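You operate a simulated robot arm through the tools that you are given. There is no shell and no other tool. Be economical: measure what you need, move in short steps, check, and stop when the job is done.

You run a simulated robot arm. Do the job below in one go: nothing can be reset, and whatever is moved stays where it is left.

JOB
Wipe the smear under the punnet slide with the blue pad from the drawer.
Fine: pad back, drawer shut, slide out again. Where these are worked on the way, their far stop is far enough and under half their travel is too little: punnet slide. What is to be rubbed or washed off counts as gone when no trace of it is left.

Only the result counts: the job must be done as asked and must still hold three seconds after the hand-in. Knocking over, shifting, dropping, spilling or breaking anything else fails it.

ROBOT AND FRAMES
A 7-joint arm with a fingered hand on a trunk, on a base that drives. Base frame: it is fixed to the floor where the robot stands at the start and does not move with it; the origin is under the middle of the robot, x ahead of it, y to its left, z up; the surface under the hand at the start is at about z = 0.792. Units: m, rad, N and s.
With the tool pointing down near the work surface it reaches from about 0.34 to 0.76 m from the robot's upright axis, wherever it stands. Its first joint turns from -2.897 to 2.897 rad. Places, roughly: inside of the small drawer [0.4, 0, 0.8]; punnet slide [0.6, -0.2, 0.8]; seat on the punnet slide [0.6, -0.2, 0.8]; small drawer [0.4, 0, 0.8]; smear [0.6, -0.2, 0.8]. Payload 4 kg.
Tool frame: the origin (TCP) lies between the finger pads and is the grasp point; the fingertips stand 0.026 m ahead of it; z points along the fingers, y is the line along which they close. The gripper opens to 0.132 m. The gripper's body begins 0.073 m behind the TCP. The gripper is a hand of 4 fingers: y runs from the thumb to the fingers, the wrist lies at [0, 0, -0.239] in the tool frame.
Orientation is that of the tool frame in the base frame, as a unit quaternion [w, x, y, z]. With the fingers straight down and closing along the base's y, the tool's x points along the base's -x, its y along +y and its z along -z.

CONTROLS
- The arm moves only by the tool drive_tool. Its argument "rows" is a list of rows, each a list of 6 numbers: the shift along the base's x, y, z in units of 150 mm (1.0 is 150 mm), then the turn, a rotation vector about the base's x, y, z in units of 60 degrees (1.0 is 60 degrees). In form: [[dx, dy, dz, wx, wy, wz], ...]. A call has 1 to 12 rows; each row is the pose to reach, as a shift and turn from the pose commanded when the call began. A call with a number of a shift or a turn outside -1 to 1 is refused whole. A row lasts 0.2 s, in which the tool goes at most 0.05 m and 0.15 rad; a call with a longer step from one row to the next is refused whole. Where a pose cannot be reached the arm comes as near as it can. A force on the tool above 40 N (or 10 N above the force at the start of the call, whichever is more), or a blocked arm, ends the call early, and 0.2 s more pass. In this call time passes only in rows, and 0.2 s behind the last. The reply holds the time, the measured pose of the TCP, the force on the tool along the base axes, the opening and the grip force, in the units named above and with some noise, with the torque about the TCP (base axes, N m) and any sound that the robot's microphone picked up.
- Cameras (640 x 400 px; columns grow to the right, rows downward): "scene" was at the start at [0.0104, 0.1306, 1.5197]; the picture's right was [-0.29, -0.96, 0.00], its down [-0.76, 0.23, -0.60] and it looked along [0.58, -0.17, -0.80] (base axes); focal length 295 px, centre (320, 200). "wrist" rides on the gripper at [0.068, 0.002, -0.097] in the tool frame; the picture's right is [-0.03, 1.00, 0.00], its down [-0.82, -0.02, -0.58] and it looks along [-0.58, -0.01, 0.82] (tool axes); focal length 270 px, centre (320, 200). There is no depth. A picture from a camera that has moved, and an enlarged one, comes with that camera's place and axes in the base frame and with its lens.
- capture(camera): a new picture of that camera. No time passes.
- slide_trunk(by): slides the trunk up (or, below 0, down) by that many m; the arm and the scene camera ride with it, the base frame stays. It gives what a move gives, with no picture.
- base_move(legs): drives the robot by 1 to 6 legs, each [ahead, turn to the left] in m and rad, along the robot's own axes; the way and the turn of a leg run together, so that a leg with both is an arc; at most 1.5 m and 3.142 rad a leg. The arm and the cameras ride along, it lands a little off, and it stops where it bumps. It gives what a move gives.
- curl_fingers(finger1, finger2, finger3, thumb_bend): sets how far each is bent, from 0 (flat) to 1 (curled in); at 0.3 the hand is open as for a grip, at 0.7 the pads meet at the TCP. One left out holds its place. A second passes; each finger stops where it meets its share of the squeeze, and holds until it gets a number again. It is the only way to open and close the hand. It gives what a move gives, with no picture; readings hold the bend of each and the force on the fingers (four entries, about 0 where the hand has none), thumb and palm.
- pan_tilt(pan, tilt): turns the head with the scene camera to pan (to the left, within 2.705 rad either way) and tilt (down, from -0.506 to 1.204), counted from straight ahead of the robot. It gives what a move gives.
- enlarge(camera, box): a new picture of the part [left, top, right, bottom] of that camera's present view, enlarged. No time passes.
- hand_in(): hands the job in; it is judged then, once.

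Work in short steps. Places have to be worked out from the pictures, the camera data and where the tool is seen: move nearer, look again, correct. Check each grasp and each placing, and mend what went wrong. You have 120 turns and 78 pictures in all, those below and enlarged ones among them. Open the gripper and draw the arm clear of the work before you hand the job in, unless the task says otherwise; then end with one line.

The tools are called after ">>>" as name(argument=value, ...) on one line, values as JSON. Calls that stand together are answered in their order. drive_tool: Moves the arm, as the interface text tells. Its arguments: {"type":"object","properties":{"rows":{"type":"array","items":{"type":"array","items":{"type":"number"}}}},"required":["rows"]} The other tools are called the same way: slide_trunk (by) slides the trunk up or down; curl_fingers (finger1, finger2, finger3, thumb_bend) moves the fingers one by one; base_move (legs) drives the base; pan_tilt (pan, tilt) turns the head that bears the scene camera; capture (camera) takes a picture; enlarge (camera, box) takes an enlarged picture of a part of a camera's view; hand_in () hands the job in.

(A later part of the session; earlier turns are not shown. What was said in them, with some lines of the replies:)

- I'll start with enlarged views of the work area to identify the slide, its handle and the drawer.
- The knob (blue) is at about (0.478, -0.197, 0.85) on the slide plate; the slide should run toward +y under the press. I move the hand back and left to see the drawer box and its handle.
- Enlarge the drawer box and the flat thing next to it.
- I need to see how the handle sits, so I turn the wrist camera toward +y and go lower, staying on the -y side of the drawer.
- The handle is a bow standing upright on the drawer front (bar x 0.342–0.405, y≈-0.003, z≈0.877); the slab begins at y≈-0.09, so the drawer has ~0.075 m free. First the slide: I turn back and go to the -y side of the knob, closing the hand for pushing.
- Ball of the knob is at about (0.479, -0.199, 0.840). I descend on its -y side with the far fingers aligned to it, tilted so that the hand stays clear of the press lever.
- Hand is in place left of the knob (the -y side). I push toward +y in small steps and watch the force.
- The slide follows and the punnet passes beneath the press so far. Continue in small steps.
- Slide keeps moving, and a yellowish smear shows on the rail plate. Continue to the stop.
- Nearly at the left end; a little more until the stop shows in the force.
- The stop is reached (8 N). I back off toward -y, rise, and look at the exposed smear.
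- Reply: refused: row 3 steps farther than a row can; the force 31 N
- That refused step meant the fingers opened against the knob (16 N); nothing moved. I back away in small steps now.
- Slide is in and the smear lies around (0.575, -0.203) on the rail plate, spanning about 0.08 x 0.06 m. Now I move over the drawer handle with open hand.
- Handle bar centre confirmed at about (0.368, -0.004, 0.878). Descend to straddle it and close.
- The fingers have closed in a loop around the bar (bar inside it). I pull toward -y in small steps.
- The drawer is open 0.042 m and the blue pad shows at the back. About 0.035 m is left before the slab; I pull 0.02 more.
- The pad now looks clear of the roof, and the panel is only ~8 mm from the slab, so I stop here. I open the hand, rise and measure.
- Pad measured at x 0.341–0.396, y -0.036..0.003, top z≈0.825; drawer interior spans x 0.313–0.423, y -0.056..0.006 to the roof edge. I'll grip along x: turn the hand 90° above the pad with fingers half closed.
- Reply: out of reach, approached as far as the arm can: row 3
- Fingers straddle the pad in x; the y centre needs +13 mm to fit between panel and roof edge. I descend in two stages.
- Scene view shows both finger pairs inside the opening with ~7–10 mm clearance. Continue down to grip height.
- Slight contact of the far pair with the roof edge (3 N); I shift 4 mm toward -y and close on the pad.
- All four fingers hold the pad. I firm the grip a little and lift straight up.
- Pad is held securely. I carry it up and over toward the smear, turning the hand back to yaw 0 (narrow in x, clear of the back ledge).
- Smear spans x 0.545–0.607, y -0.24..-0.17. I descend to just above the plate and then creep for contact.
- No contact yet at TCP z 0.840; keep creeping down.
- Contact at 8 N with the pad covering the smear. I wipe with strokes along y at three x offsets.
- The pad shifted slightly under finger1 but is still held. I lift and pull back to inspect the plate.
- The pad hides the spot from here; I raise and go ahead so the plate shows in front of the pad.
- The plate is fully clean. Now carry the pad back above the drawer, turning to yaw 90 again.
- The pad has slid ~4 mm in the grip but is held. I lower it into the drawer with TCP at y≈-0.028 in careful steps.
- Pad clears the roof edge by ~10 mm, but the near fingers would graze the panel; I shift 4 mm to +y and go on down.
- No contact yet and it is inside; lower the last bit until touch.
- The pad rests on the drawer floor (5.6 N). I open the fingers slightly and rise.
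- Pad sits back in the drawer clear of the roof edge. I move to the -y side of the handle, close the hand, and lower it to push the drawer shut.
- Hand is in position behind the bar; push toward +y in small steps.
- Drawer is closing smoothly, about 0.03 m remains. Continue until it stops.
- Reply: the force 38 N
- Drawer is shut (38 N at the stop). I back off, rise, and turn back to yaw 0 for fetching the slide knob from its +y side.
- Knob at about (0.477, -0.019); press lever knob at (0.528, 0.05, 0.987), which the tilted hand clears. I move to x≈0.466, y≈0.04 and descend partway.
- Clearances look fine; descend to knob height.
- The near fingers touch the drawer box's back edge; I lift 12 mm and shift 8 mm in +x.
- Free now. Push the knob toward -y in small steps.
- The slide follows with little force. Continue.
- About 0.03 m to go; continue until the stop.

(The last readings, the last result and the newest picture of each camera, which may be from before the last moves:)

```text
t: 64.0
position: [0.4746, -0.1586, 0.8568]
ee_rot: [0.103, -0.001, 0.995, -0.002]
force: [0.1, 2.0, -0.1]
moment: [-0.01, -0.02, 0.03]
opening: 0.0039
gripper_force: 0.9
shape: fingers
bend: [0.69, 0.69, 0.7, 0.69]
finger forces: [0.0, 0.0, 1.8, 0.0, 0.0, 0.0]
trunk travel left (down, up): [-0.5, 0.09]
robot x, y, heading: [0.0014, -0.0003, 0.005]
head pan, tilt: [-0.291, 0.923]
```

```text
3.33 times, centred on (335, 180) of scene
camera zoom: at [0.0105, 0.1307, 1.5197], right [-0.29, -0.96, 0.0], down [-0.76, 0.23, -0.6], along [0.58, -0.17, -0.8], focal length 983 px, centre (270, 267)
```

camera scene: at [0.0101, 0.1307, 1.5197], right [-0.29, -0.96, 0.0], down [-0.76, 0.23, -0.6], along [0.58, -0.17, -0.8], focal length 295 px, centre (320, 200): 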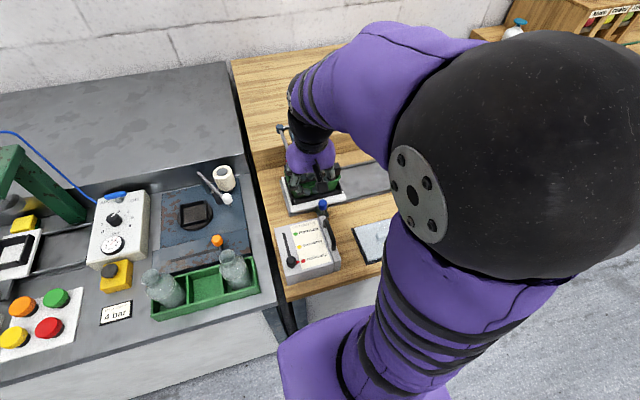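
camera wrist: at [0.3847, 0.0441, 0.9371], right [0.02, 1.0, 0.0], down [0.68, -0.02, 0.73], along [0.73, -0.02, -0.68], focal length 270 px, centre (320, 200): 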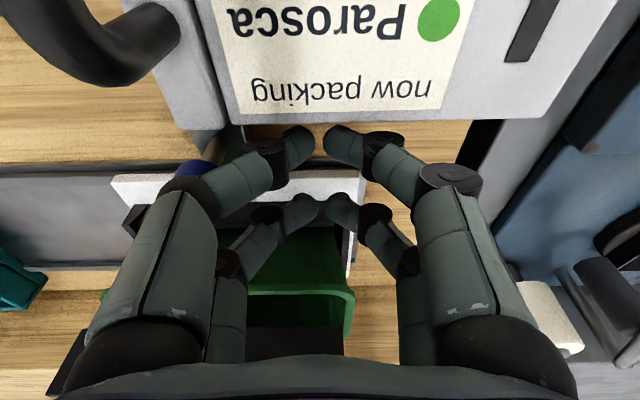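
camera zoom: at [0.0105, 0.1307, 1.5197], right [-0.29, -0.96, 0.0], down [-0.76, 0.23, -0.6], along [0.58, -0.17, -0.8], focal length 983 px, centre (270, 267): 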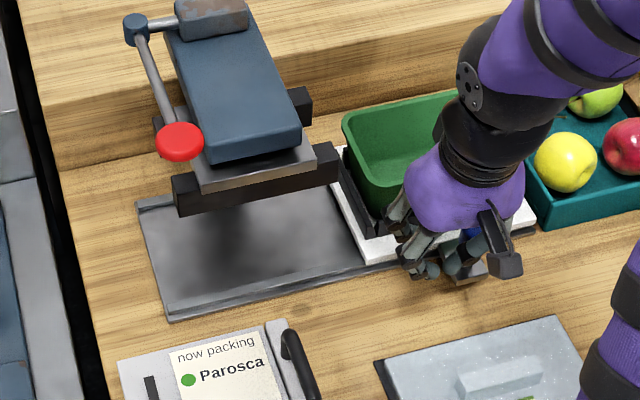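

Force is just beginning to rise (2 N); a few mm more to seat it at the stop.

>>> drive_tool(rows=[[0, -0.03, 0, 0, 0, 0], [0, -0.05, 0, 0, 0, 0]])

```text
t: 64.6
position: [0.474, -0.1641, 0.8573]
ee_rot: [0.103, -0.001, 0.995, -0.001]
force: [2.6, 4.6, 4.3]
moment: [-0.07, -0.07, 0.15]
opening: 0.0042
gripper_force: 3.4
shape: fingers
bend: [0.69, 0.68, 0.71, 0.69]
finger forces: [0.1, 0.0, 7.2, 0.0, 0.0, 0.0]
trunk travel left (down, up): [-0.5, 0.09]
robot x, y, heading: [-0.0019, 0.0013, 0.002]
head pan, tilt: [-0.291, 0.923]
```

At the stop (force ~7 N). I back off toward +y, rise, and then pull the arm clear and open the hand.

>>> drive_tool(rows=[[0, 0.1, 0, 0, 0, 0], [0, 0.25, 0, 0, 0, 0], [-0.05, 0.25, 0.25, 0, 0, 0], [-0.15, 0.2, 0.5, 0, 0.1, 0], [-0.3, 0.1, 0.75, 0, 0.2, 0], [-0.5, 0, 1.0, 0, 0.2, 0]])

>>> curl_fingers(finger1=0.3, finger2=0.3, finger3=0.3, thumb_bend=0.3)

>>> drive_tool(rows=[[0, 0, 0.3, 0, 0, 0], [0, 0, 0.6, 0, 0, 0], [0, 0, 0.9, 0, 0, 0]])

>>> capture(camera="wrist")

>>> enlarge(camera="scene", box=[255, 110, 455, 260])

```text
refused: row 6 steps farther than a row can; nothing moved
```

```text
t: 65.6
position: [0.4751, -0.1652, 0.8569]
ee_rot: [0.104, -0.001, 0.995, -0.001]
force: [16.9, 10.6, 16.6]
moment: [-0.37, -0.32, 0.58]
opening: 0.1326
gripper_force: 11.3
shape: fingers
bend: [0.3, 0.3, 0.38, 0.3]
finger forces: [0.0, 0.0, 23.6, 0.0, 0.1, 0.0]
trunk travel left (down, up): [-0.5, 0.09]
robot x, y, heading: [0.0031, 0.0019, -0.001]
head pan, tilt: [-0.291, 0.923]
```

```text
t: 66.4
position: [0.4732, -0.1669, 0.9937]
ee_rot: [0.103, 0.0, 0.995, 0.0]
force: [0.4, -0.6, 0.3]
moment: [0.03, 0.04, 0.02]
opening: 0.1327
gripper_force: 0.1
shape: fingers
bend: [0.3, 0.3, 0.3, 0.3]
finger forces: [0.1, 0.0, 0.1, 0.1, 0.0, 0.0]
trunk travel left (down, up): [-0.5, 0.09]
robot x, y, heading: [-0.0007, -0.0003, 0.0]
head pan, tilt: [-0.291, 0.923]
```

```text
13 pictures are left
camera wrist: at [0.3839, -0.1651, 1.0743], right [0.03, 1.0, 0.0], down [0.68, -0.02, 0.73], along [0.73, -0.02, -0.68], focal length 270 px, centre (320, 200)
```

wrist: 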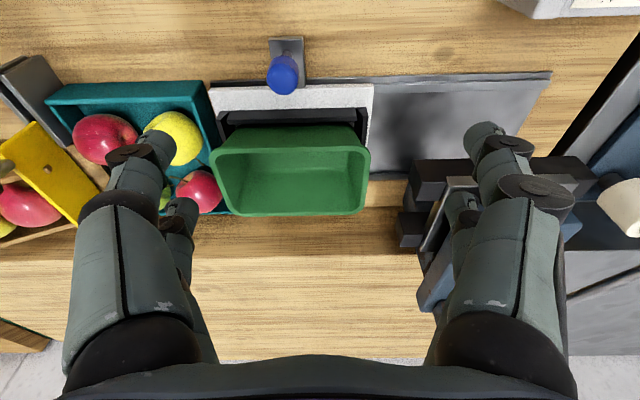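

```text
2.67 times, centred on (355, 185) of scene
camera zoom: at [0.0106, 0.1307, 1.5196], right [-0.29, -0.96, 0.0], down [-0.76, 0.23, -0.6], along [0.58, -0.17, -0.8], focal length 786 px, centre (227, 240)
```

zoom: 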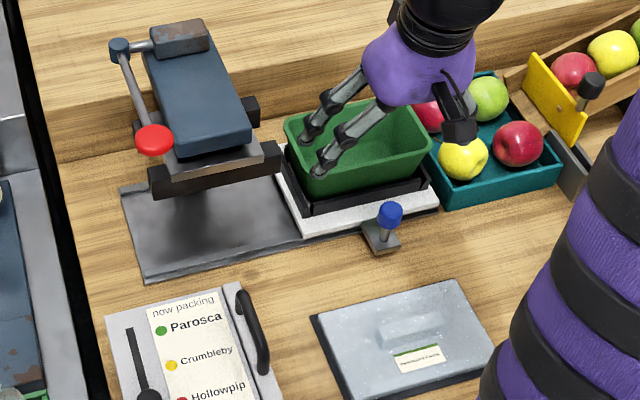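

Slide is fully out (knob at y≈-0.198 as at the start), hand open and clear. I raise the arm to about the start pose and do a last check of everything.

>>> drive_tool(rows=[[-0.1, 0, 0.25, 0, 0.1, 0], [-0.15, 0, 0.5, 0, 0.2, 0], [-0.15, 0, 0.8, 0, 0.2, 0]])

>>> capture(camera="wrist")

>>> enlarge(camera="scene", box=[260, 110, 440, 290])

```text
t: 67.2
position: [0.4525, -0.1669, 1.1125]
ee_rot: [-0.001, -0.001, 1.0, -0.001]
force: [-0.1, 0.9, -0.2]
moment: [0.0, 0.0, -0.01]
opening: 0.1325
gripper_force: 0.1
shape: fingers
bend: [0.3, 0.3, 0.3, 0.3]
finger forces: [0.0, 0.0, 0.1, 0.1, 0.0, 0.0]
trunk travel left (down, up): [-0.5, 0.09]
robot x, y, heading: [0.0006, 0.0007, 0.001]
head pan, tilt: [-0.291, 0.923]
```

```text
11 pictures are left
camera wrist: at [0.382, -0.1661, 1.2103], right [0.03, 1.0, 0.0], down [0.82, -0.02, 0.58], along [0.58, -0.02, -0.82], focal length 270 px, centre (320, 200)
```

wrist: 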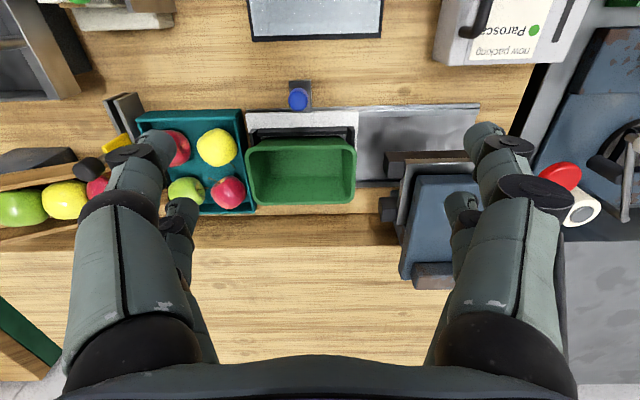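

```text
2.22 times, centred on (350, 200) of scene
camera zoom: at [0.0107, 0.1304, 1.5197], right [-0.29, -0.96, 0.0], down [-0.76, 0.23, -0.6], along [0.58, -0.17, -0.8], focal length 655 px, centre (253, 200)
```

zoom: 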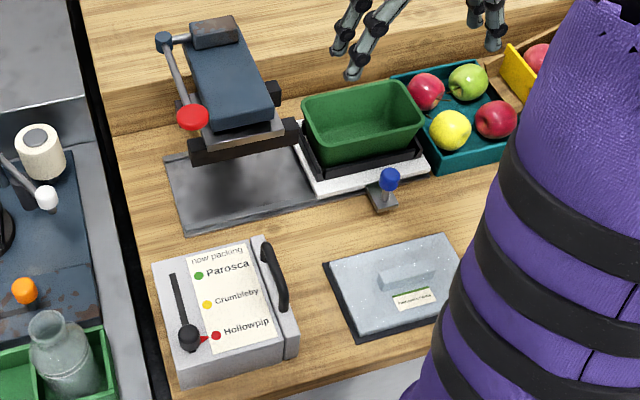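

Everything matches the starting picture: drawer shut, slide out, slab and box unmoved, and the smear is wiped. I hand in.

>>> hand_in()

```text
The job is handed in.
```

I wiped the smear under the punnet slide with the blue pad until no trace was left, put the pad back, shut the drawer and pulled the slide fully out again.
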